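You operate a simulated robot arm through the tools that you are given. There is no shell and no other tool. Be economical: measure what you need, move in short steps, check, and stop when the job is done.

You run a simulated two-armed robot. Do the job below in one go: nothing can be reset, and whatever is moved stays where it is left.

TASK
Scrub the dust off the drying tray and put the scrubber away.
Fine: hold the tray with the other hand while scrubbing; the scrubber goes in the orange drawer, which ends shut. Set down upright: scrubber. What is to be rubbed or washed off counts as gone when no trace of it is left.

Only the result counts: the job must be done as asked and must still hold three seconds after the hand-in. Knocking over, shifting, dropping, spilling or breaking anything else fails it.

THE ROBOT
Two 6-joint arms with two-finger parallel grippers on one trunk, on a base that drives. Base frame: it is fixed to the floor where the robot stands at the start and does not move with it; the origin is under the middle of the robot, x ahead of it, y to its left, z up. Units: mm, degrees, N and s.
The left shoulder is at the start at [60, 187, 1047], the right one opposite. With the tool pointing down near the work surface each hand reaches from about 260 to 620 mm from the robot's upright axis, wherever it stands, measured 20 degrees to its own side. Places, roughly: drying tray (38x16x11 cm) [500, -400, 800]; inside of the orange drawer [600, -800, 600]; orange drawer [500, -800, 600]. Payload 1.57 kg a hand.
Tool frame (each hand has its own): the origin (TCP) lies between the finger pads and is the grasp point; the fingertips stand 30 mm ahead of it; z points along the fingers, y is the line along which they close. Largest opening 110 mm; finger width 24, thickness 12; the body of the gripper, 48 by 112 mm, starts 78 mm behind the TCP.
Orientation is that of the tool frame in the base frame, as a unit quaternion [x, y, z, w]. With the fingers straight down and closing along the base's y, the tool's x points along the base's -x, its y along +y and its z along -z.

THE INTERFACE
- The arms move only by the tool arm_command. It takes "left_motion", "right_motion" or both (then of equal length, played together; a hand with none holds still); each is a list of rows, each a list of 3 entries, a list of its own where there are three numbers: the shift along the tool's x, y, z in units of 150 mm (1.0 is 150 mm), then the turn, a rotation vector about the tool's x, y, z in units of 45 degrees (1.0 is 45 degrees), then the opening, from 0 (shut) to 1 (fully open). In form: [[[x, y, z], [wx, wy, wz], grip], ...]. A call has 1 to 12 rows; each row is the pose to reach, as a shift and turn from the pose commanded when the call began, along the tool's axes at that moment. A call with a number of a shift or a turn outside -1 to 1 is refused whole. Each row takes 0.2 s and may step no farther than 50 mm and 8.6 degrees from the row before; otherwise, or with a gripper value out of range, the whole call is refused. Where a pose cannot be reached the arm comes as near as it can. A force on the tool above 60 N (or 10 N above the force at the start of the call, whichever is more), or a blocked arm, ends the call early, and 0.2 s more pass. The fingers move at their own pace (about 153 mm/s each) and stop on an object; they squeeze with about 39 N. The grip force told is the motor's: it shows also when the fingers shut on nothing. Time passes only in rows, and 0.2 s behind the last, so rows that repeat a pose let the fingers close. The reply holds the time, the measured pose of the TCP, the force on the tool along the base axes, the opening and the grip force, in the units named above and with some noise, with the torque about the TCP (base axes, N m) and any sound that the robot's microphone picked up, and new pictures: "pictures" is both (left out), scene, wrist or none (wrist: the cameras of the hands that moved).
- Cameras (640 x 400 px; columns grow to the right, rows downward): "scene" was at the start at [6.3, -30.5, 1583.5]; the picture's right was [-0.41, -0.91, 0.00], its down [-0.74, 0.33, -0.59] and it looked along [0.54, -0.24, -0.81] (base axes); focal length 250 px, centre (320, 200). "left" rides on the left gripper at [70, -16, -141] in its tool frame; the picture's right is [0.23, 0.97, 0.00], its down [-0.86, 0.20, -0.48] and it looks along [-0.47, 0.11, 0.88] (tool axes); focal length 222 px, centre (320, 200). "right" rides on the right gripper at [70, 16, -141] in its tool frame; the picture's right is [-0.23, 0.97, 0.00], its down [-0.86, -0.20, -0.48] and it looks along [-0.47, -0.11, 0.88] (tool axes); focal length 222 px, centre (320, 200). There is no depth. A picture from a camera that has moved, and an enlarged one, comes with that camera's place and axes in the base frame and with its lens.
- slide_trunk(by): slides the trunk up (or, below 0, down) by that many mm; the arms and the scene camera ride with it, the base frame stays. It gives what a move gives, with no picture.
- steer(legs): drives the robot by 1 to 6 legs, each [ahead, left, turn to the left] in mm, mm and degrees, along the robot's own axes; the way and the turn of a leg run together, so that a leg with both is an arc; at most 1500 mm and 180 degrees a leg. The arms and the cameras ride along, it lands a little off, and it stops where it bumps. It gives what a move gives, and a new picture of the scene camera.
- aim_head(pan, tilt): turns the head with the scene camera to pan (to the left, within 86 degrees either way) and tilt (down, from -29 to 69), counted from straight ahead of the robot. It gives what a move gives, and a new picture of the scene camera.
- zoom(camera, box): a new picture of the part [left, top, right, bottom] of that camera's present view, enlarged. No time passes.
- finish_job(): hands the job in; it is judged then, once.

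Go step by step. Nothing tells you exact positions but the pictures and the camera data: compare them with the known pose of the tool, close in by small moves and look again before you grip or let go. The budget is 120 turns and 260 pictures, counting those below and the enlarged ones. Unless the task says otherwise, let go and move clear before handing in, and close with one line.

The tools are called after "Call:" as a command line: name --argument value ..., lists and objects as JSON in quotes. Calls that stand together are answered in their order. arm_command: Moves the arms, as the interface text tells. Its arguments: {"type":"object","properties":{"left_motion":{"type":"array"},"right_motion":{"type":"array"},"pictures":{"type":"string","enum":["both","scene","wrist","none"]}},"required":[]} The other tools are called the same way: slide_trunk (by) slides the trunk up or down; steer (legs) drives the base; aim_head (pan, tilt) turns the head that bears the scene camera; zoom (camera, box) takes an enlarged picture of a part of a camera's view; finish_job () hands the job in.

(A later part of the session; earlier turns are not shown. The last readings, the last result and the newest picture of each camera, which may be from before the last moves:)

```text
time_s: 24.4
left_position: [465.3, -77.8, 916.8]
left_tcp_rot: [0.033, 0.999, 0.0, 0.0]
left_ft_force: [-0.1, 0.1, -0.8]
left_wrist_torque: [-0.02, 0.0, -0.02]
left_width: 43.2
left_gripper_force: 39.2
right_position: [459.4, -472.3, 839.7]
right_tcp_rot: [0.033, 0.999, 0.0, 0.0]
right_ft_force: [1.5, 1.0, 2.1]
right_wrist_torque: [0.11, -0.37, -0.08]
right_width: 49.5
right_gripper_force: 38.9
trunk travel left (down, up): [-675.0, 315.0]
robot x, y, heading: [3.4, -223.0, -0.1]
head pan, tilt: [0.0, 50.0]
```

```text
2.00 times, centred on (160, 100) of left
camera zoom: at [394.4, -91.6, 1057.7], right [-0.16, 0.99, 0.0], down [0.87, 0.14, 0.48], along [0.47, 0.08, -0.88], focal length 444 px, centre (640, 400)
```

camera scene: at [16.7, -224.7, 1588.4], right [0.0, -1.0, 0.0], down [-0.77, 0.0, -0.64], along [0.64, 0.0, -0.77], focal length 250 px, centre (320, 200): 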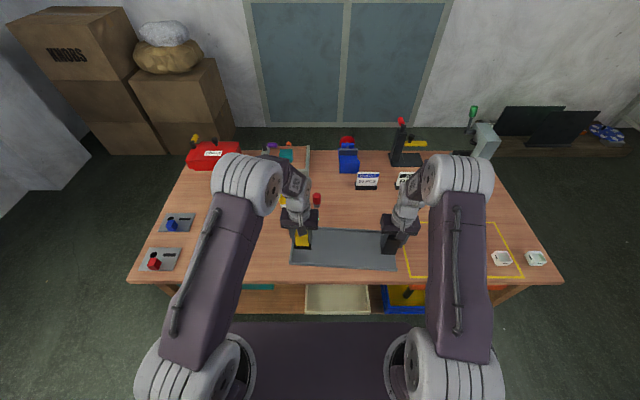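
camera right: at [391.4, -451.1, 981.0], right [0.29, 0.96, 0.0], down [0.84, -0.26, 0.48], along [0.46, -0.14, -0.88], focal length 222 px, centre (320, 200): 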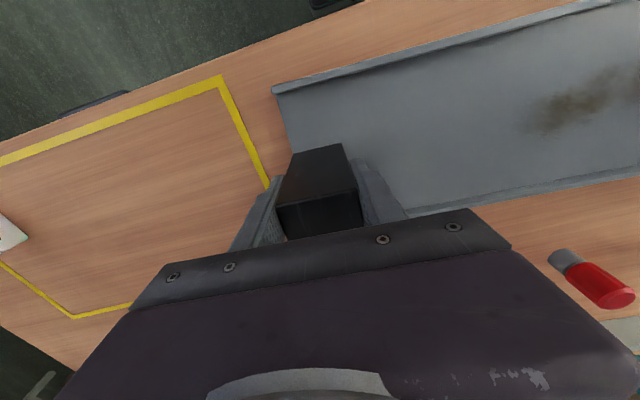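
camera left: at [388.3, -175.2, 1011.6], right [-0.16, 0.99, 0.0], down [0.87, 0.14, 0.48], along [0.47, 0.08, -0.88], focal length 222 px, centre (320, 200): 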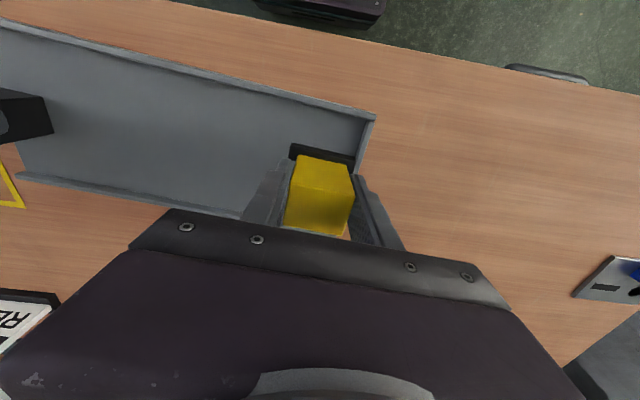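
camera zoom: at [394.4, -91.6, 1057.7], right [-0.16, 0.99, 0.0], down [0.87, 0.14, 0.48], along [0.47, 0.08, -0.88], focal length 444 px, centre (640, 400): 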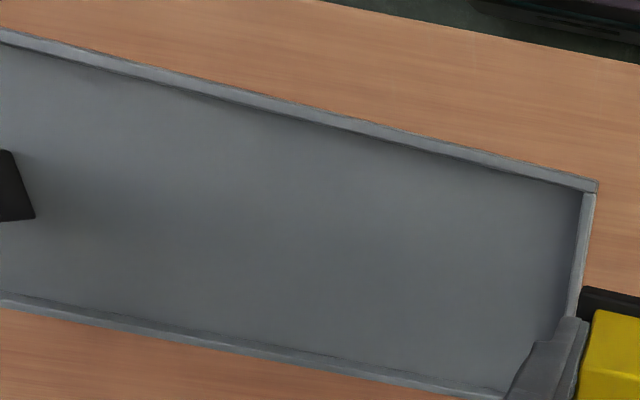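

The tray is clean. Releasing the post, raising the right hand, then looking at the orange drawer.

Call:
arm_command --right_motion '[[[0, 0, 0], [0, 0, 0], 1], [[0, 0, 0], [0, 0, 0], 1], [[0, 0, -0.3], [0, 0, 0], 1], [[0, 0, -0.6], [0, 0, 0], 1], [[0, 0, -0.9], [0, 0, 0], 1]]' --left_motion '[[[0, 0, 0], [0, 0, 0], 0], [[0, 0, 0], [0, 0, 0], 0], [[0, 0, -0.1], [0, 0, 0], 0], [[0, 0, -0.2], [0, 0, 0], 0], [[0, 0, -0.3], [0, 0, 0], 0]]' --pictures "none"

Call:
aim_head --pan -55 --tilt 50

```text
time_s: 25.6
left_position: [464.1, -78.4, 960.0]
left_tcp_rot: [0.033, 0.999, 0.0, 0.001]
left_ft_force: [0.3, 0.2, -0.8]
left_wrist_torque: [-0.01, 0.01, 0.01]
left_width: 43.2
left_gripper_force: 39.0
right_position: [459.6, -470.3, 976.0]
right_tcp_rot: [0.035, 0.999, 0.0, 0.0]
right_ft_force: [0.6, 0.4, -0.6]
right_wrist_torque: [0.03, -0.02, 0.02]
right_width: 110.3
right_gripper_force: 0.0
trunk travel left (down, up): [-675.0, 315.0]
robot x, y, heading: [-0.5, -225.8, -0.1]
head pan, tilt: [0.0, 50.0]
```

```text
time_s: 26.8
left_position: [465.5, -77.5, 961.3]
left_tcp_rot: [0.034, 0.999, 0.001, 0.0]
left_ft_force: [-0.6, -0.9, -1.6]
left_wrist_torque: [0.01, 0.04, 0.01]
left_width: 43.0
left_gripper_force: 38.3
right_position: [459.3, -469.2, 975.3]
right_tcp_rot: [0.034, 0.999, 0.0, 0.0]
right_ft_force: [0.2, 0.7, 0.0]
right_wrist_torque: [0.0, 0.03, 0.03]
right_width: 110.0
right_gripper_force: 0.1
trunk travel left (down, up): [-675.0, 315.0]
robot x, y, heading: [-0.9, -225.3, 0.2]
head pan, tilt: [-55.0, 50.0]
camera scene: at [-15.6, -288.6, 1588.5], right [-0.82, -0.58, 0.0], down [-0.44, 0.63, -0.64], along [0.37, -0.53, -0.77], focal length 250 px, centre (320, 200)
```

scene: 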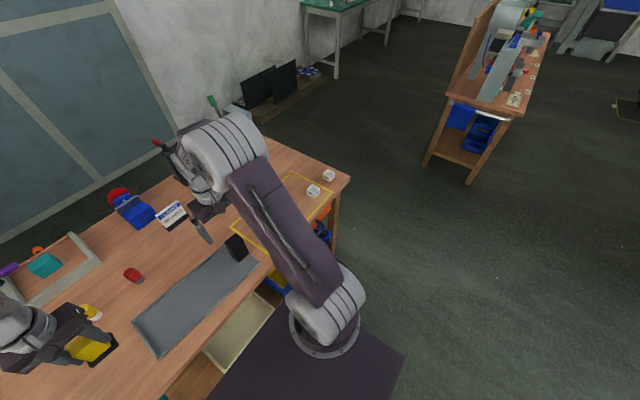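

The right arm hides the drawer. I'll back off and drive right to view it from the front.

Call:
steer --legs '[[-450, 0, 0], [0, -450, 0]]'

Call:
aim_head --pan -8 --tilt 45

```text
time_s: 31.9
left_position: [17.4, -535.0, 960.8]
left_tcp_rot: [0.033, 0.999, -0.001, 0.0]
left_ft_force: [0.4, -0.2, -0.7]
left_wrist_torque: [0.0, 0.03, 0.01]
left_width: 43.3
left_gripper_force: 38.8
right_position: [13.2, -929.3, 976.9]
right_tcp_rot: [0.033, 0.999, -0.001, 0.001]
right_ft_force: [0.7, -0.1, 0.1]
right_wrist_torque: [-0.01, 0.02, -0.02]
right_width: 110.0
right_gripper_force: 0.1
trunk travel left (down, up): [-675.0, 315.0]
robot x, y, heading: [-444.6, -683.7, 0.1]
head pan, tilt: [-55.0, 50.0]
camera scene: at [-463.1, -747.1, 1588.5], right [-0.82, -0.58, 0.0], down [-0.44, 0.63, -0.64], along [0.37, -0.53, -0.77], focal length 250 px, centre (320, 200)
```

scene: 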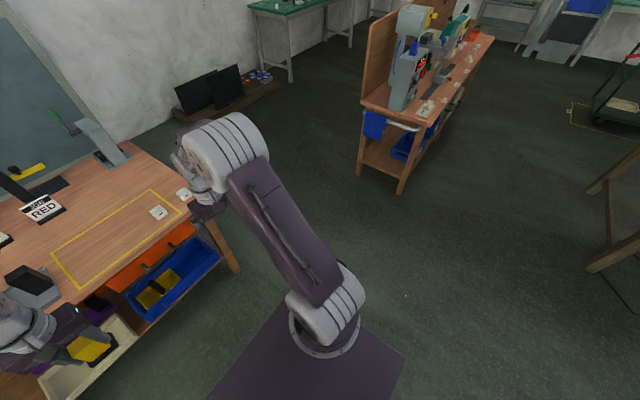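

```text
time_s: 33.0
left_position: [18.1, -536.2, 959.6]
left_tcp_rot: [0.033, 0.999, 0.001, 0.001]
left_ft_force: [-0.5, 1.0, -1.0]
left_wrist_torque: [0.01, -0.02, 0.01]
left_width: 43.3
left_gripper_force: 39.0
right_position: [13.2, -928.7, 976.8]
right_tcp_rot: [0.033, 0.999, 0.0, 0.0]
right_ft_force: [-0.6, -0.2, 0.5]
right_wrist_torque: [0.0, -0.01, 0.02]
right_width: 110.0
right_gripper_force: 0.1
trunk travel left (down, up): [-675.0, 315.0]
robot x, y, heading: [-445.0, -684.1, 0.2]
head pan, tilt: [-8.0, 45.0]
camera scene: at [-426.9, -695.8, 1595.4], right [-0.14, -0.99, 0.0], down [-0.7, 0.1, -0.71], along [0.7, -0.1, -0.71], focal length 250 px, centre (320, 200)
```

scene: 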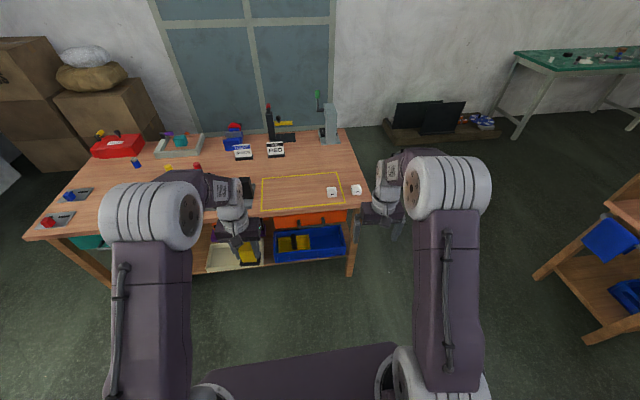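

Call:
zoom --camera "scene" --box '[240, 160, 380, 280]'

Call:
zoom --camera "left" --box '[160, 0, 480, 200]'

```text
3.33 times, centred on (310, 220) of scene
camera zoom: at [-426.9, -695.8, 1595.4], right [-0.14, -0.99, 0.0], down [-0.7, 0.1, -0.71], along [0.7, -0.1, -0.71], focal length 832 px, centre (353, 133)
```

zoom: 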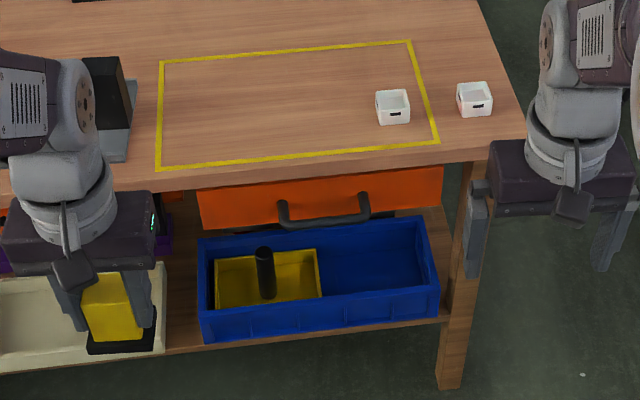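

```text
2.00 times, centred on (320, 100) of left
camera zoom: at [-53.4, -548.6, 1101.5], right [-0.16, 0.99, 0.0], down [0.87, 0.14, 0.48], along [0.47, 0.08, -0.88], focal length 444 px, centre (320, 400)
```

zoom: 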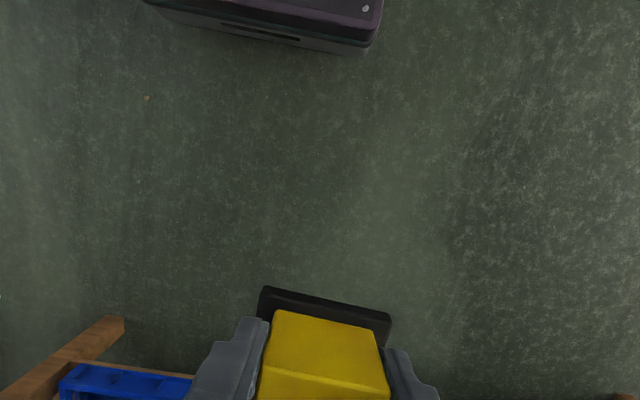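

Now I see it: the orange drawer is shut, its front spans about y -590 to -937 and z 641–725, and a bar handle sits near (315, -766, 672). The right hand will pull that bar while pointing forward with fingers above and below, so I'm turning it now.

Call:
arm_command --right_motion '[[[0, 0, 0], [0, 0, -0.17], 1], [[0, 0, 0], [0, 0, -0.34], 1], [[0, 0, 0], [0, 0, -0.51], 1], [[0, 0, 0], [0, 0, -0.68], 1], [[0, 0, 0], [0, 0, -0.85], 1], [[0, 0, 0], [0, 0, -1.0], 1]]' --pictures "none"

Call:
arm_command --right_motion '[[[0, 0, 0], [0, 0, -0.18], 1], [[0, 0, 0], [0, 0, -0.36], 1], [[0, 0, 0], [0, 0, -0.54], 1], [[0, 0, 0], [0, 0, -0.72], 1], [[0, 0, 0], [0, 0, -0.9], 1], [[0, 0, 0], [0, 0, -1.0], 1]]' --pictures "none"

Call:
slide_trunk --by -150

```text
time_s: 34.4
left_position: [17.8, -536.2, 961.1]
left_tcp_rot: [0.033, 0.999, 0.0, 0.0]
left_ft_force: [0.0, -0.2, -1.3]
left_wrist_torque: [0.0, 0.0, -0.05]
left_width: 43.2
left_gripper_force: 38.8
right_position: [13.6, -927.3, 975.6]
right_tcp_rot: [-0.353, 0.936, -0.001, 0.0]
right_ft_force: [-0.2, 0.2, 0.1]
right_wrist_torque: [0.03, -0.03, 0.02]
right_width: 110.0
right_gripper_force: 0.1
trunk travel left (down, up): [-675.0, 315.0]
robot x, y, heading: [-449.9, -684.4, 0.1]
head pan, tilt: [-8.0, 45.0]
```

```text
time_s: 35.8
left_position: [17.2, -535.2, 960.5]
left_tcp_rot: [0.033, 0.999, 0.0, 0.001]
left_ft_force: [0.0, 0.5, -0.8]
left_wrist_torque: [0.02, 0.01, 0.03]
left_width: 43.4
left_gripper_force: 38.9
right_position: [12.1, -928.9, 975.8]
right_tcp_rot: [-0.684, 0.729, 0.0, 0.0]
right_ft_force: [0.5, 0.3, 0.5]
right_wrist_torque: [-0.02, -0.01, -0.04]
right_width: 110.0
right_gripper_force: 0.1
trunk travel left (down, up): [-675.0, 315.0]
robot x, y, heading: [-446.2, -686.7, 0.2]
head pan, tilt: [-8.0, 45.0]
```

```text
time_s: 37.6
left_position: [16.8, -536.5, 810.8]
left_tcp_rot: [0.033, 0.999, -0.001, 0.0]
left_ft_force: [-0.3, 0.9, -1.0]
left_wrist_torque: [0.01, 0.02, 0.02]
left_width: 43.5
left_gripper_force: 39.5
right_position: [12.8, -927.6, 826.5]
right_tcp_rot: [-0.684, 0.73, 0.0, -0.001]
right_ft_force: [0.2, -0.1, 0.0]
right_wrist_torque: [-0.02, -0.02, 0.03]
right_width: 109.9
right_gripper_force: 0.0
trunk travel left (down, up): [-525.0, 465.0]
robot x, y, heading: [-446.8, -683.9, 0.3]
head pan, tilt: [-8.0, 45.0]
```

Call:
arm_command --right_motion '[[[0, -0.1, 0], [0.17, 0, -0.01], 1], [[0, -0.2, 0], [0.34, 0, -0.02], 1], [[0, -0.3, 0], [0.51, 0, -0.04], 1], [[0, -0.4, 0], [0.68, 0, -0.06], 1], [[0, -0.5, 0], [0.85, 0, -0.07], 1], [[0, -0.6, 0], [1.0, 0, -0.08], 1]]' --pictures "none"

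```text
time_s: 39.0
left_position: [18.1, -536.0, 809.9]
left_tcp_rot: [0.033, 0.999, 0.0, 0.0]
left_ft_force: [0.9, -0.3, -0.3]
left_wrist_torque: [-0.02, 0.01, 0.01]
left_width: 43.3
left_gripper_force: 38.6
right_position: [88.7, -957.2, 823.8]
right_tcp_rot: [-0.656, 0.678, -0.271, 0.191]
right_ft_force: [0.3, 0.3, 0.6]
right_wrist_torque: [-0.02, 0.04, -0.01]
right_width: 110.2
right_gripper_force: 0.0
right hand out of reach, approached as far as the arm can: row 4, 5, 6
trunk travel left (down, up): [-525.0, 465.0]
robot x, y, heading: [-446.0, -682.6, 0.5]
head pan, tilt: [-8.0, 45.0]
```

The arm ran out of reach in that pose. Pulling the hand back toward the body to see whether the tilt completes.

Call:
arm_command --right_motion '[[[-0.13, 0.14, -0.14], [0, 0, 0], 1], [[-0.26, 0.28, -0.28], [0, 0, 0], 1], [[-0.4, 0.42, -0.42], [0, 0, 0], 1], [[-0.5, 0.5, -0.5], [0, 0, 0], 1]]' --pictures "scene"

```text
time_s: 40.0
left_position: [17.5, -535.5, 810.7]
left_tcp_rot: [0.033, 0.999, 0.0, 0.0]
left_ft_force: [-0.6, 0.1, 0.1]
left_wrist_torque: [0.02, 0.0, -0.01]
left_width: 43.4
left_gripper_force: 39.4
right_position: [-10.5, -874.0, 830.0]
right_tcp_rot: [-0.657, 0.677, -0.271, 0.19]
right_ft_force: [0.2, -0.2, 0.7]
right_wrist_torque: [-0.02, -0.02, 0.01]
right_width: 109.9
right_gripper_force: 0.1
trunk travel left (down, up): [-525.0, 465.0]
robot x, y, heading: [-450.0, -683.8, 0.5]
head pan, tilt: [-8.0, 45.0]
camera scene: at [-427.1, -695.1, 1445.4], right [-0.14, -0.99, 0.0], down [-0.7, 0.1, -0.71], along [0.7, -0.1, -0.71], focal length 250 px, centre (320, 200)
```

scene: 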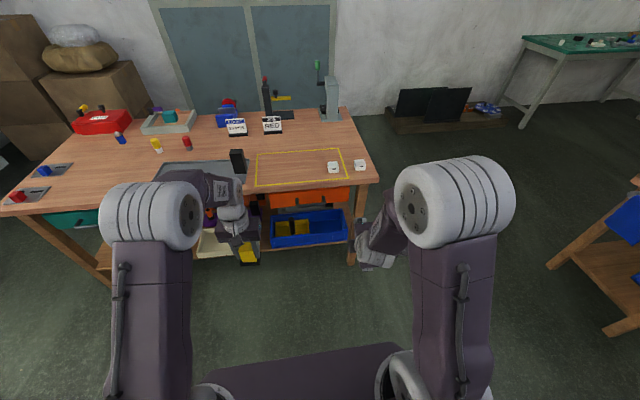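

Call:
arm_command --right_motion '[[[0, 0, 0], [0.18, 0, 0], 1], [[0, 0, 0], [0.36, 0, 0], 1], [[0, 0, 0], [0.54, 0, 0], 1], [[0, 0, 0], [0.72, 0, 0], 1], [[0, 0, 0], [0.9, 0, 0], 1]]' --pictures "none"

```text
time_s: 41.2
left_position: [17.0, -537.3, 811.3]
left_tcp_rot: [0.034, 0.999, 0.0, 0.0]
left_ft_force: [-0.3, 0.5, -1.1]
left_wrist_torque: [0.02, 0.0, 0.0]
left_width: 43.1
left_gripper_force: 39.0
right_position: [62.0, -874.9, 980.0]
right_tcp_rot: [0.566, -0.555, 0.468, -0.39]
right_ft_force: [0.0, 0.4, 0.3]
right_wrist_torque: [-0.01, -0.03, -0.02]
right_width: 110.2
right_gripper_force: 0.0
right hand out of reach, approached as far as the arm can: row 1, 2, 3, 4, 5
trunk travel left (down, up): [-525.0, 465.0]
robot x, y, heading: [-448.3, -684.1, 0.0]
head pan, tilt: [-8.0, 45.0]
```

With the hand higher relative to the shoulder the forward pose works (now 15° below level). So I'll raise the left hand in compensation and lower the trunk until the right hand is at handle height.

Call:
arm_command --left_motion '[[[0, 0, -0.15], [0, 0, 0], 0], [[0, 0, -0.3], [0, 0, 0], 0], [[0, 0, -0.45], [0, 0, 0], 0], [[0, 0, -0.6], [0, 0, 0], 0], [[0, 0, -0.75], [0, 0, 0], 0], [[0, 0, -0.9], [0, 0, 0], 0], [[0, 0, -1.0], [0, 0, 0], 0]]' --right_motion '[[[0, 0, 0], [0, -0.1, 0], 1], [[0, 0, 0], [0, -0.1, 0], 1], [[0, 0, 0], [0, -0.1, 0], 1], [[0, 0, 0], [0, -0.1, 0], 1], [[0, 0, 0], [0, -0.1, 0], 1], [[0, 0, 0], [0, -0.1, 0], 1], [[0, 0, 0], [0, -0.1, 0], 1]]' --pictures "none"

Call:
slide_trunk --by -200

Call:
aim_head --pan -8 --tilt 35

```text
time_s: 42.8
left_position: [17.4, -534.7, 960.8]
left_tcp_rot: [0.034, 0.999, -0.001, -0.001]
left_ft_force: [-1.1, 0.5, -0.1]
left_wrist_torque: [0.0, -0.02, 0.0]
left_width: 43.4
left_gripper_force: 39.2
right_position: [64.1, -874.4, 978.5]
right_tcp_rot: [0.584, -0.542, 0.444, -0.411]
right_ft_force: [-0.6, -0.1, 0.7]
right_wrist_torque: [-0.02, 0.02, 0.01]
right_width: 110.0
right_gripper_force: 0.0
trunk travel left (down, up): [-525.0, 465.0]
robot x, y, heading: [-447.2, -684.1, 0.4]
head pan, tilt: [-8.0, 45.0]
```

```text
time_s: 45.0
left_position: [18.3, -535.2, 760.2]
left_tcp_rot: [0.034, 0.999, 0.0, 0.0]
left_ft_force: [0.9, 0.1, 0.0]
left_wrist_torque: [-0.02, 0.01, 0.0]
left_width: 43.1
left_gripper_force: 39.1
right_position: [63.5, -874.8, 778.3]
right_tcp_rot: [0.584, -0.541, 0.444, -0.411]
right_ft_force: [0.4, 0.3, -0.1]
right_wrist_torque: [-0.02, -0.02, 0.01]
right_width: 110.3
right_gripper_force: 0.0
trunk travel left (down, up): [-325.0, 665.0]
robot x, y, heading: [-444.2, -683.2, 0.0]
head pan, tilt: [-8.0, 45.0]
```

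```text
time_s: 45.7
left_position: [17.8, -534.4, 760.2]
left_tcp_rot: [0.033, 0.999, 0.0, 0.001]
left_ft_force: [0.6, 0.3, -1.4]
left_wrist_torque: [-0.03, -0.02, 0.0]
left_width: 43.5
left_gripper_force: 39.2
right_position: [63.7, -874.1, 777.5]
right_tcp_rot: [0.584, -0.541, 0.444, -0.411]
right_ft_force: [0.1, 0.9, -0.2]
right_wrist_torque: [0.01, 0.01, -0.02]
right_width: 109.6
right_gripper_force: 0.0
trunk travel left (down, up): [-325.0, 665.0]
robot x, y, heading: [-446.5, -685.7, 0.2]
head pan, tilt: [-8.0, 35.0]
camera scene: at [-420.3, -696.4, 1260.1], right [-0.14, -0.99, 0.0], down [-0.57, 0.08, -0.82], along [0.81, -0.11, -0.57], focal length 250 px, centre (320, 200)
```

scene: 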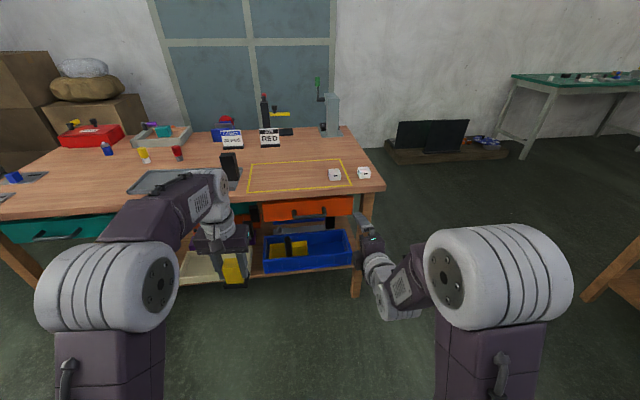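

Call:
slide_trunk --by -106

Call:
zoom --camera "scene" --box '[230, 150, 410, 260]'

Call:
zoom --camera "right" --box '[0, 0, 640, 400]'

```text
time_s: 47.1
left_position: [18.3, -535.7, 653.7]
left_tcp_rot: [0.033, 0.999, 0.0, 0.001]
left_ft_force: [-0.7, 0.5, -0.3]
left_wrist_torque: [-0.06, 0.03, 0.03]
left_width: 43.1
left_gripper_force: 38.8
right_position: [63.8, -873.6, 672.2]
right_tcp_rot: [0.585, -0.541, 0.445, -0.41]
right_ft_force: [0.3, 0.0, 0.3]
right_wrist_torque: [-0.02, 0.02, 0.0]
right_width: 109.8
right_gripper_force: 0.0
trunk travel left (down, up): [-219.0, 771.0]
robot x, y, heading: [-444.4, -686.4, 0.4]
head pan, tilt: [-8.0, 35.0]
```

```text
3.56 times, centred on (320, 205) of scene
camera zoom: at [-420.5, -696.4, 1154.2], right [-0.14, -0.99, 0.0], down [-0.57, 0.08, -0.82], along [0.81, -0.11, -0.57], focal length 887 px, centre (320, 182)
```

zoom: 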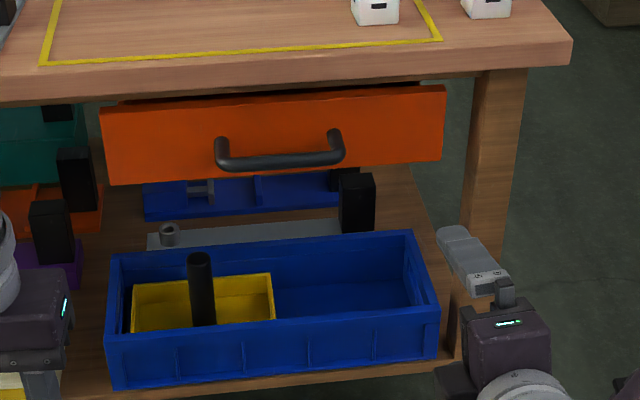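

```text
1.00 times, centred on (320, 200) of right (not enlarged: the box is as wide or as high as the picture)
camera zoom: at [-75.9, -944.9, 699.6], right [-0.26, 0.15, -0.95], down [-0.42, 0.87, 0.26], along [0.87, 0.47, -0.17], focal length 222 px, centre (320, 200)
```

zoom: 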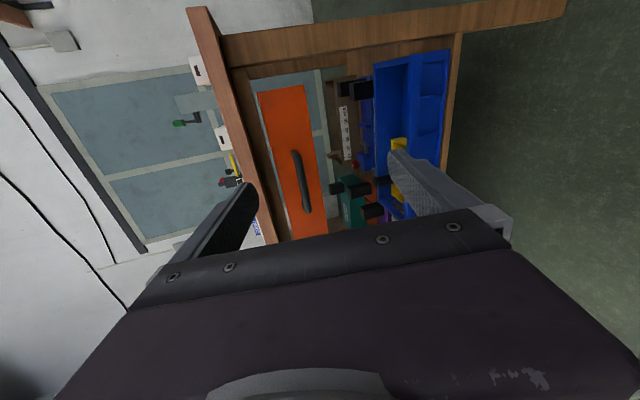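

The bar is at about (345, -763, 651), the drawer front at z 602–702. Driving so the right hand comes in front of the handle, and lowering 20 mm.

Call:
slide_trunk --by -18

Call:
steer --legs '[[0, 110, 0], [150, 0, 0]]'

Call:
zoom --camera "right" --box '[0, 0, 640, 400]'

```text
time_s: 47.7
left_position: [16.2, -535.5, 636.3]
left_tcp_rot: [0.032, 0.999, 0.0, 0.0]
left_ft_force: [0.1, 0.8, -1.0]
left_wrist_torque: [0.0, 0.01, -0.01]
left_width: 43.4
left_gripper_force: 38.5
right_position: [62.4, -874.5, 654.7]
right_tcp_rot: [0.584, -0.54, 0.445, -0.411]
right_ft_force: [-0.3, -0.8, 0.0]
right_wrist_torque: [0.02, 0.01, -0.02]
right_width: 110.0
right_gripper_force: 0.0
trunk travel left (down, up): [-201.0, 789.0]
robot x, y, heading: [-448.5, -685.3, -0.0]
head pan, tilt: [-8.0, 35.0]
```

```text
time_s: 49.9
left_position: [167.2, -423.5, 637.4]
left_tcp_rot: [0.034, 0.999, 0.001, 0.0]
left_ft_force: [-0.4, 0.4, 0.0]
left_wrist_torque: [0.0, 0.02, -0.01]
left_width: 43.5
left_gripper_force: 39.2
right_position: [212.4, -762.6, 653.0]
right_tcp_rot: [0.583, -0.541, 0.445, -0.411]
right_ft_force: [0.1, 0.3, -0.2]
right_wrist_torque: [-0.01, 0.02, 0.01]
right_width: 109.9
right_gripper_force: 0.0
trunk travel left (down, up): [-201.0, 789.0]
robot x, y, heading: [-297.7, -570.9, 0.2]
head pan, tilt: [-8.0, 35.0]
camera scene: at [-271.7, -584.6, 1136.2], right [-0.14, -0.99, 0.0], down [-0.57, 0.08, -0.82], along [0.81, -0.11, -0.57], focal length 250 px, centre (320, 200)
```

scene: 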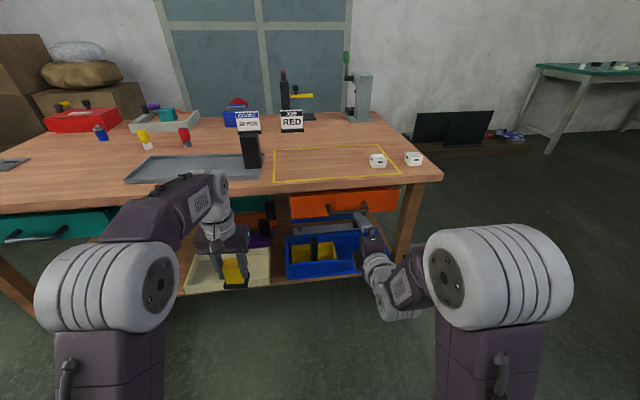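

```text
1.00 times, centred on (320, 200) of right (not enlarged: the box is as wide or as high as the picture)
camera zoom: at [72.4, -833.3, 681.3], right [-0.26, 0.15, -0.95], down [-0.42, 0.87, 0.26], along [0.87, 0.47, -0.17], focal length 222 px, centre (320, 200)
```

zoom: 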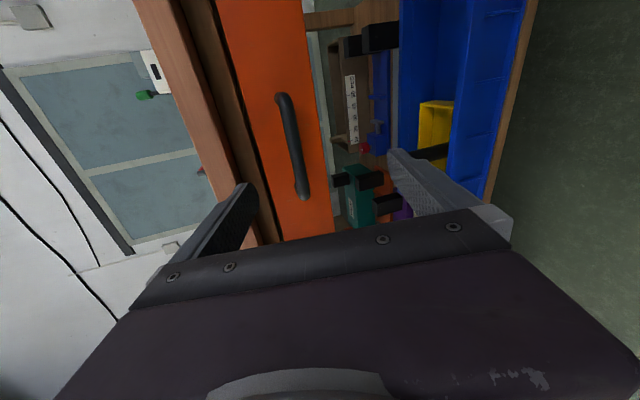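

Call:
arm_command --right_motion '[[[0.004, -0.06, 0.25], [0, 0, 0], 0.8], [[0.008, -0.113, 0.487], [0, 0, 0], 0.6]]' --pictures "wrist"

Call:
zoom --camera "scene" --box '[270, 170, 430, 290]'

```text
time_s: 50.5
left_position: [165.0, -423.5, 636.2]
left_tcp_rot: [0.034, 0.999, 0.0, 0.0]
left_ft_force: [0.3, -0.2, -0.4]
left_wrist_torque: [-0.03, 0.02, 0.01]
left_width: 43.2
left_gripper_force: 38.6
right_position: [286.5, -764.6, 651.2]
right_tcp_rot: [0.585, -0.541, 0.444, -0.41]
right_ft_force: [-0.7, -0.7, 0.2]
right_wrist_torque: [0.03, 0.01, -0.01]
right_width: 66.1
right_gripper_force: 0.0
trunk travel left (down, up): [-201.0, 789.0]
robot x, y, heading: [-300.6, -570.3, 0.1]
head pan, tilt: [-8.0, 35.0]
camera right: at [148.1, -834.9, 678.3], right [-0.27, 0.15, -0.95], down [-0.42, 0.87, 0.26], along [0.87, 0.47, -0.17], focal length 222 px, centre (320, 200)
```

right: 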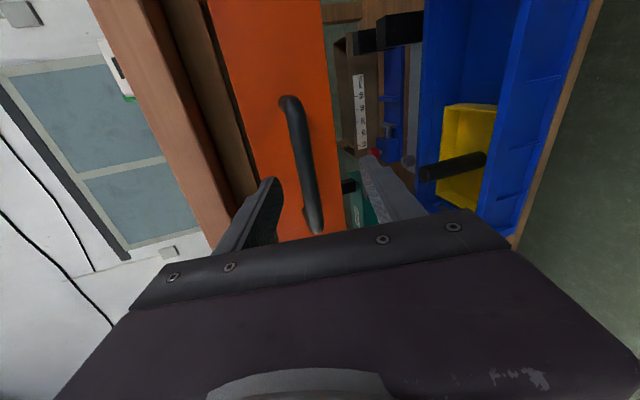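

```text
3.33 times, centred on (350, 230) of scene
camera zoom: at [-271.9, -584.6, 1136.2], right [-0.14, -0.99, 0.0], down [-0.57, 0.08, -0.82], along [0.81, -0.11, -0.57], focal length 832 px, centre (220, 100)
```

zoom: 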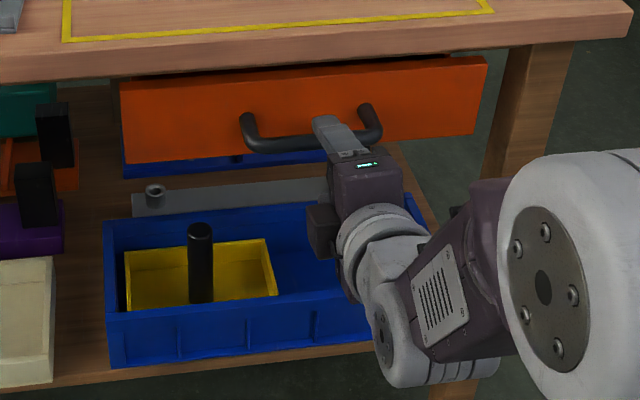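

Call:
arm_command --right_motion '[[[0.0, -0.035, 0.145], [0, 0, 0], 0.6], [[0.0, -0.07, 0.28], [0, 0, 0], 0.6]]' --pictures "wrist"

Call:
zoom --camera "scene" --box '[310, 180, 380, 230]'

```text
time_s: 51.1
left_position: [165.4, -423.9, 635.5]
left_tcp_rot: [0.034, 0.999, -0.001, 0.0]
left_ft_force: [0.2, -0.1, -1.2]
left_wrist_torque: [-0.01, 0.0, -0.06]
left_width: 43.2
left_gripper_force: 38.7
right_position: [330.6, -763.6, 648.9]
right_tcp_rot: [0.584, -0.541, 0.445, -0.41]
right_ft_force: [0.0, 0.3, -0.3]
right_wrist_torque: [-0.01, 0.0, 0.02]
right_width: 66.1
right_gripper_force: 0.1
trunk travel left (down, up): [-201.0, 789.0]
robot x, y, heading: [-300.2, -570.9, 0.3]
head pan, tilt: [-8.0, 35.0]
camera right: at [191.2, -834.0, 676.7], right [-0.26, 0.15, -0.95], down [-0.42, 0.87, 0.26], along [0.87, 0.47, -0.17], focal length 222 px, centre (320, 200)
```

right: 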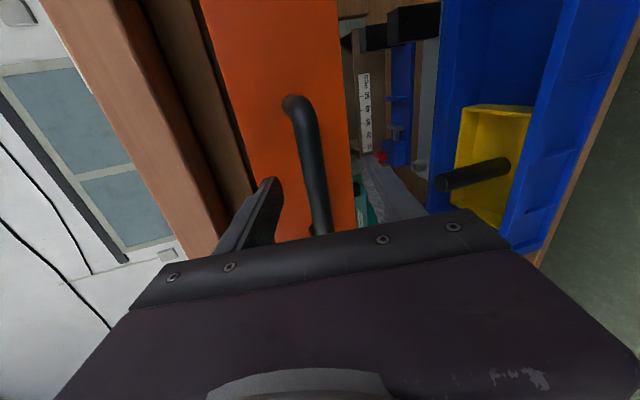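

```text
8.00 times, centred on (345, 205) of scene
camera zoom: at [-272.0, -584.6, 1136.2], right [-0.14, -0.99, 0.0], down [-0.57, 0.08, -0.82], along [0.81, -0.11, -0.57], focal length 1996 px, centre (120, 160)
```

zoom: 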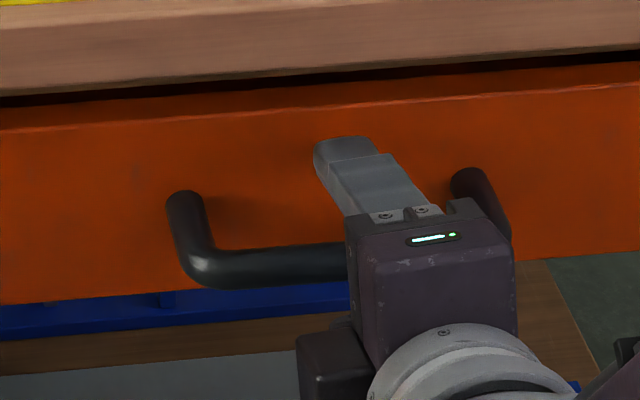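

The bar (x about 340) is nearly at the TCP between the fingers. Advancing 8 mm and closing.

Call:
arm_command --right_motion '[[[0.0, -0.013, 0.053], [0, 0, 0], 0.6], [[0.0, -0.013, 0.053], [0, 0, 0], 0.3], [[0.0, -0.013, 0.053], [0, 0, 0], 0], [[0.0, -0.013, 0.053], [0, 0, 0], 0], [[0.0, -0.013, 0.053], [0, 0, 0], 0]]' --pictures "wrist"

```text
time_s: 52.3
left_position: [165.6, -423.4, 636.2]
left_tcp_rot: [0.034, 0.999, 0.0, 0.0]
left_ft_force: [0.6, 0.5, -0.8]
left_wrist_torque: [0.0, -0.06, -0.01]
left_width: 43.3
left_gripper_force: 39.4
right_position: [339.4, -762.6, 650.0]
right_tcp_rot: [0.583, -0.542, 0.444, -0.411]
right_ft_force: [-1.1, 2.3, -2.4]
right_wrist_torque: [0.92, 0.02, -0.43]
right_width: 17.7
right_gripper_force: 32.8
trunk travel left (down, up): [-201.0, 789.0]
robot x, y, heading: [-298.5, -573.7, -0.1]
head pan, tilt: [-8.0, 35.0]
camera right: at [199.0, -833.3, 676.7], right [-0.27, 0.15, -0.95], down [-0.42, 0.87, 0.26], along [0.87, 0.47, -0.17], focal length 222 px, centre (320, 200)
```

right: 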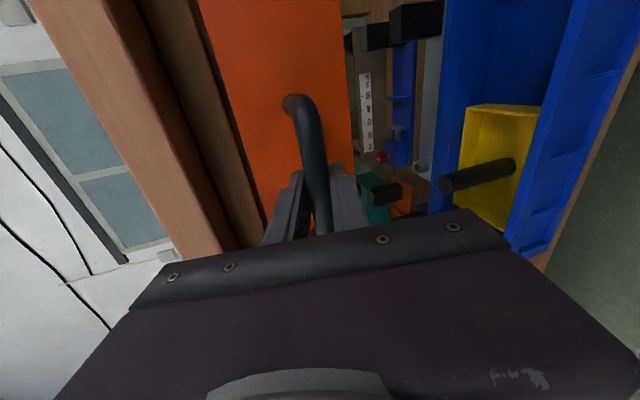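

Bar gripped. I'll pull the drawer open by backing the base straight off.

Call:
steer --legs '[[-210, 0, 0]]'

```text
time_s: 53.9
left_position: [-45.1, -423.4, 634.8]
left_tcp_rot: [0.036, 0.999, -0.002, -0.001]
left_ft_force: [0.7, 0.8, 0.0]
left_wrist_torque: [0.01, 0.02, -0.02]
left_width: 43.2
left_gripper_force: 38.9
right_position: [124.7, -763.4, 650.1]
right_tcp_rot: [0.585, -0.541, 0.445, -0.408]
right_ft_force: [-0.2, 25.0, -6.4]
right_wrist_torque: [0.88, -0.04, 0.06]
right_width: 17.3
right_gripper_force: 32.3
trunk travel left (down, up): [-201.0, 789.0]
robot x, y, heading: [-511.7, -570.4, -0.1]
head pan, tilt: [-8.0, 35.0]
camera scene: at [-484.6, -582.3, 1136.2], right [-0.14, -0.99, 0.0], down [-0.57, 0.08, -0.82], along [0.81, -0.12, -0.57], focal length 250 px, centre (320, 200)
```

scene: 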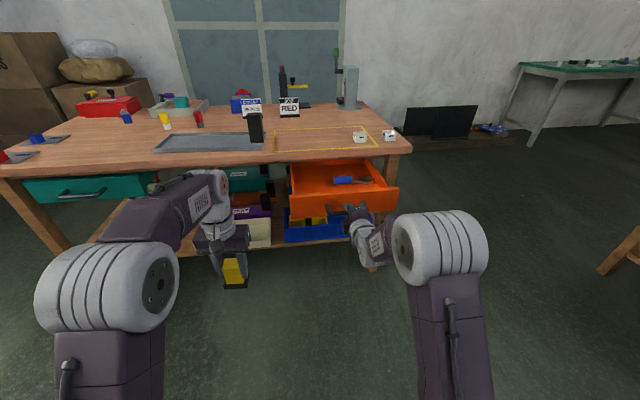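

The drawer opened about 215 mm, with a tool already inside. Releasing the handle and backing the hand off.

Call:
arm_command --right_motion '[[[0, 0, 0], [0, 0, 0], 0.5], [[0, 0, 0], [0, 0, 0], 0.6], [[0, 0.04, -0.15], [0, 0, 0], 0.6], [[0, 0.08, -0.3], [0, 0, 0], 0.6], [[0, 0.12, -0.45], [0, 0, 0], 0.6]]' --pictures "none"

Call:
zoom --camera "scene" --box '[270, 130, 420, 250]'

```text
time_s: 55.1
left_position: [-46.8, -426.3, 637.1]
left_tcp_rot: [0.036, 0.999, 0.0, 0.0]
left_ft_force: [0.3, -0.3, 0.0]
left_wrist_torque: [-0.05, 0.03, 0.0]
left_width: 43.2
left_gripper_force: 38.8
right_position: [53.4, -765.4, 651.9]
right_tcp_rot: [0.584, -0.541, 0.444, -0.41]
right_ft_force: [0.4, -0.2, 0.7]
right_wrist_torque: [-0.02, 0.0, -0.02]
right_width: 65.8
right_gripper_force: 0.1
trunk travel left (down, up): [-201.0, 789.0]
robot x, y, heading: [-511.2, -570.5, 0.1]
head pan, tilt: [-8.0, 35.0]
```

```text
3.33 times, centred on (345, 190) of scene
camera zoom: at [-485.6, -584.8, 1136.2], right [-0.14, -0.99, 0.0], down [-0.57, 0.08, -0.82], along [0.81, -0.11, -0.57], focal length 832 px, centre (237, 233)
```

zoom: 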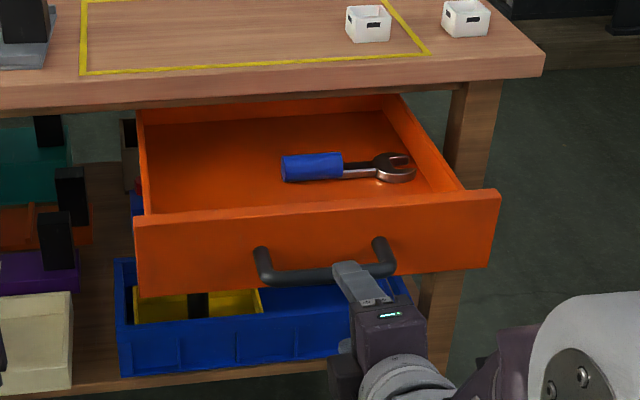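

A wrench lies inside around (360, -754…-880), so I'll set the scrubber at about (255, -680), clear of it. Raising the trunk, then repositioning so the left hand is over the drawer.

Call:
slide_trunk --by 280

Call:
steer --legs '[[0, -200, 0], [255, 0, 0]]'

Call:
zoom --camera "left" --box '[0, 0, 640, 400]'

```text
time_s: 58.0
left_position: [-46.8, -424.8, 917.0]
left_tcp_rot: [0.036, 0.999, 0.0, 0.0]
left_ft_force: [0.4, -0.7, -0.2]
left_wrist_torque: [-0.01, 0.02, -0.02]
left_width: 43.3
left_gripper_force: 38.4
right_position: [54.0, -766.0, 930.6]
right_tcp_rot: [0.584, -0.541, 0.445, -0.41]
right_ft_force: [-0.3, -0.5, 0.5]
right_wrist_torque: [0.02, 0.03, 0.0]
right_width: 66.0
right_gripper_force: 0.0
trunk travel left (down, up): [-481.0, 509.0]
robot x, y, heading: [-514.8, -572.5, 0.0]
head pan, tilt: [-8.0, 35.0]
```

```text
time_s: 61.0
left_position: [210.6, -625.8, 915.8]
left_tcp_rot: [0.037, 0.999, 0.0, 0.0]
left_ft_force: [-0.3, -0.9, -1.3]
left_wrist_torque: [0.04, 0.02, 0.0]
left_width: 43.3
left_gripper_force: 39.4
right_position: [311.1, -965.8, 929.9]
right_tcp_rot: [0.584, -0.542, 0.444, -0.409]
right_ft_force: [0.3, -0.3, -0.5]
right_wrist_torque: [0.05, 0.0, 0.02]
right_width: 66.2
right_gripper_force: 0.1
trunk travel left (down, up): [-481.0, 509.0]
robot x, y, heading: [-254.5, -772.2, -0.1]
head pan, tilt: [-8.0, 35.0]
camera scene: at [-227.4, -784.0, 1416.2], right [-0.14, -0.99, 0.0], down [-0.57, 0.08, -0.82], along [0.81, -0.12, -0.57], focal length 250 px, centre (320, 200)
```

scene: 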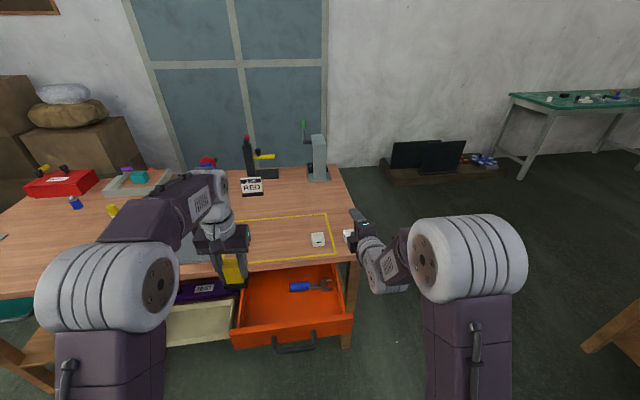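

```text
1.00 times, centred on (320, 200) of left (not enlarged: the box is as wide or as high as the picture)
camera zoom: at [140.1, -637.1, 1057.6], right [-0.16, 0.99, 0.0], down [0.87, 0.14, 0.48], along [0.47, 0.07, -0.88], focal length 222 px, centre (320, 200)
```

zoom: 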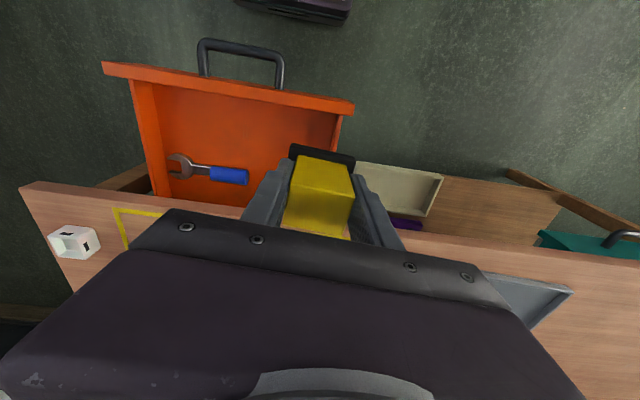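

The left hand's view confirms the drawer's inside: front at x about 167, left wall near y -605, wrench handle from y -761 rightward, table edge x about 320+. Moving over (245, -675) and lowering part way.

Call:
arm_command --left_motion '[[[-0.08, -0.1, 0], [0, 0, 0], 0], [[-0.16, -0.2, 0], [0, 0, -0.05], 0], [[-0.24, -0.31, 0.05], [0, 0, -0.09], 0], [[-0.24, -0.31, 0.2], [0, 0, -0.09], 0], [[-0.24, -0.31, 0.35], [0, 0, -0.09], 0], [[-0.24, -0.31, 0.5], [0, 0, -0.09], 0], [[-0.24, -0.31, 0.65], [0, 0, -0.09], 0], [[-0.24, -0.31, 0.8], [0, 0, -0.09], 0]]' --pictures "both"

```text
time_s: 62.8
left_position: [243.1, -675.6, 796.8]
left_tcp_rot: [0.001, 1.0, 0.001, 0.0]
left_ft_force: [-0.3, -0.2, -1.0]
left_wrist_torque: [0.02, 0.01, 0.0]
left_width: 43.5
left_gripper_force: 39.2
right_position: [311.4, -965.4, 931.0]
right_tcp_rot: [0.584, -0.541, 0.445, -0.41]
right_ft_force: [0.2, -0.1, 0.1]
right_wrist_torque: [0.0, -0.01, -0.01]
right_width: 65.9
right_gripper_force: 0.0
trunk travel left (down, up): [-481.0, 509.0]
robot x, y, heading: [-255.5, -768.5, -0.1]
head pan, tilt: [-8.0, 35.0]
camera scene: at [-227.8, -784.0, 1416.2], right [-0.14, -0.99, 0.0], down [-0.57, 0.08, -0.82], along [0.81, -0.12, -0.57], focal length 250 px, centre (320, 200)
camera left: at [173.4, -691.2, 938.2], right [-0.23, 0.97, 0.0], down [0.86, 0.2, 0.48], along [0.47, 0.11, -0.88], focal length 222 px, centre (320, 200)
```

scene: 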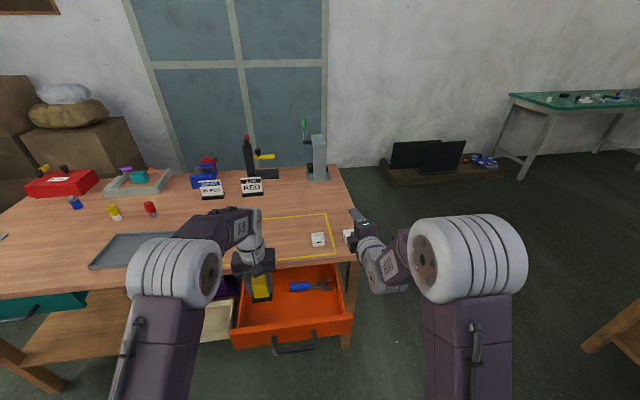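
left: 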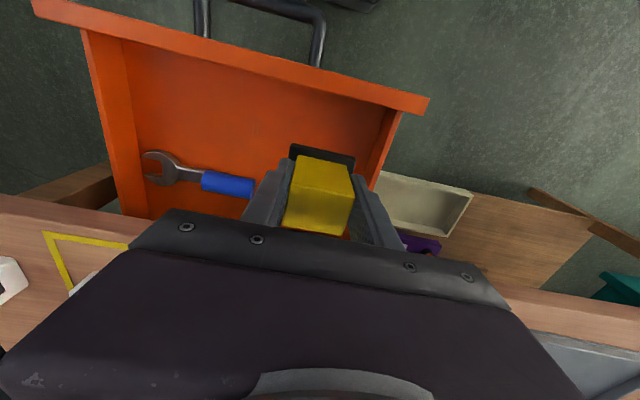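

Call:
arm_command --left_motion '[[[0, 0, 0.17], [0, 0, 0], 0], [[0, 0, 0.34], [0, 0, 0], 0], [[0, 0, 0.5], [0, 0, 0], 0], [[0, 0, 0.63], [0, 0, 0], 0]]' --pictures "wrist"

Call:
zoom --camera "scene" --box '[220, 230, 370, 360]'

```text
time_s: 63.8
left_position: [241.0, -675.5, 702.1]
left_tcp_rot: [0.001, 1.0, 0.0, 0.0]
left_ft_force: [1.1, 0.2, 0.1]
left_wrist_torque: [-0.01, 0.06, 0.0]
left_width: 43.1
left_gripper_force: 38.9
right_position: [310.6, -965.6, 930.8]
right_tcp_rot: [0.584, -0.542, 0.445, -0.41]
right_ft_force: [0.6, 0.7, -0.1]
right_wrist_torque: [-0.01, 0.03, -0.01]
right_width: 66.2
right_gripper_force: 0.2
trunk travel left (down, up): [-481.0, 509.0]
robot x, y, heading: [-257.8, -771.7, -0.1]
head pan, tilt: [-8.0, 35.0]
camera left: at [172.0, -692.5, 843.4], right [-0.23, 0.97, 0.0], down [0.86, 0.2, 0.48], along [0.47, 0.11, -0.88], focal length 222 px, centre (320, 200)
```

left: 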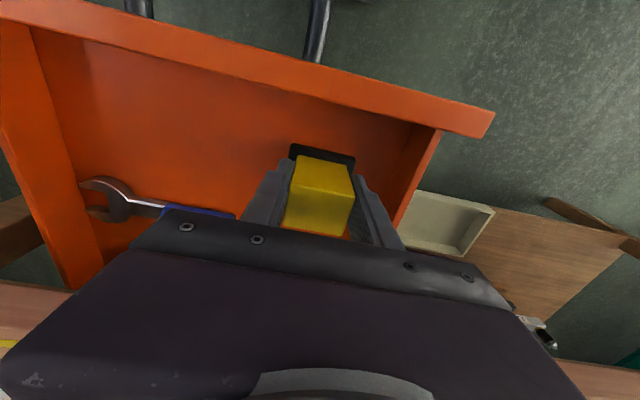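

```text
3.08 times, centred on (295, 295) of scene
camera zoom: at [-228.0, -784.0, 1416.2], right [-0.14, -0.99, 0.0], down [-0.57, 0.08, -0.82], along [0.81, -0.12, -0.57], focal length 768 px, centre (397, -92)
```

zoom: 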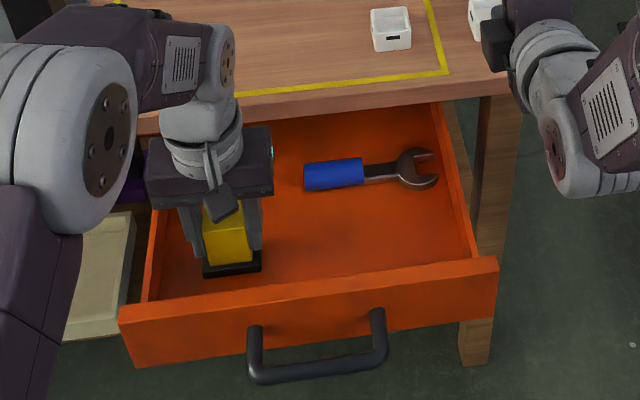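

Call:
arm_command --left_motion '[[[0, 0, 0.05], [0, 0, 0], 0], [[0, 0, 0.1], [0, 0, 0], 0], [[0, 0, 0.15], [0, 0, 0], 0]]' --pictures "none"

```text
time_s: 64.6
left_position: [244.1, -675.1, 684.4]
left_tcp_rot: [0.001, 1.0, -0.001, 0.005]
left_ft_force: [1.2, 2.9, 31.2]
left_wrist_torque: [0.17, 0.43, -0.04]
left_width: 43.1
left_gripper_force: 38.7
right_position: [308.3, -965.6, 933.7]
right_tcp_rot: [0.582, -0.541, 0.446, -0.411]
right_ft_force: [0.7, 0.4, 0.1]
right_wrist_torque: [-0.03, -0.02, 0.02]
right_width: 66.1
right_gripper_force: 0.0
trunk travel left (down, up): [-481.0, 509.0]
robot x, y, heading: [-256.8, -768.0, 0.0]
head pan, tilt: [-8.0, 35.0]
```

The scrubber touches the drawer floor. Easing off the press, then releasing and rising straight up.

Call:
arm_command --left_motion '[[[0, 0, -0.012], [0, 0, 0], 0], [[0, 0, -0.012], [0, 0, 0], 0.45], [[0, 0, -0.012], [0, 0, 0], 0.6], [[0, 0, -0.012], [0, 0, 0], 0.6]]' --pictures "wrist"

```text
time_s: 65.6
left_position: [243.5, -674.6, 682.5]
left_tcp_rot: [0.001, 1.0, 0.001, -0.001]
left_ft_force: [0.3, -0.1, 0.4]
left_wrist_torque: [0.01, -0.02, 0.02]
left_width: 65.8
left_gripper_force: 0.1
right_position: [310.1, -966.9, 930.6]
right_tcp_rot: [0.583, -0.543, 0.445, -0.41]
right_ft_force: [-0.1, 0.2, 0.3]
right_wrist_torque: [0.03, 0.01, 0.0]
right_width: 65.8
right_gripper_force: 0.1
trunk travel left (down, up): [-481.0, 509.0]
robot x, y, heading: [-254.1, -768.0, -0.5]
head pan, tilt: [-8.0, 35.0]
camera left: at [172.5, -691.4, 823.3], right [-0.23, 0.97, 0.0], down [0.86, 0.2, 0.48], along [0.47, 0.11, -0.88], focal length 222 px, centre (320, 200)
```

left: 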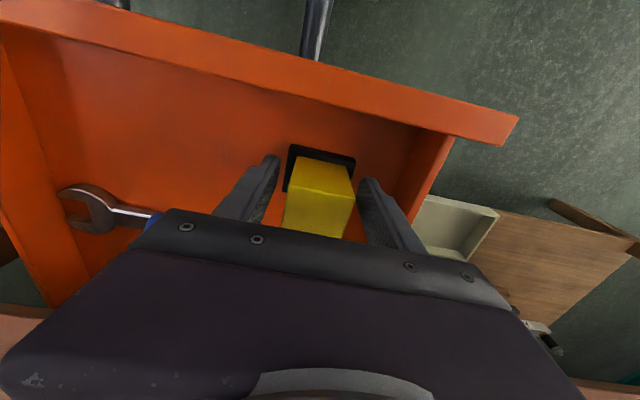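

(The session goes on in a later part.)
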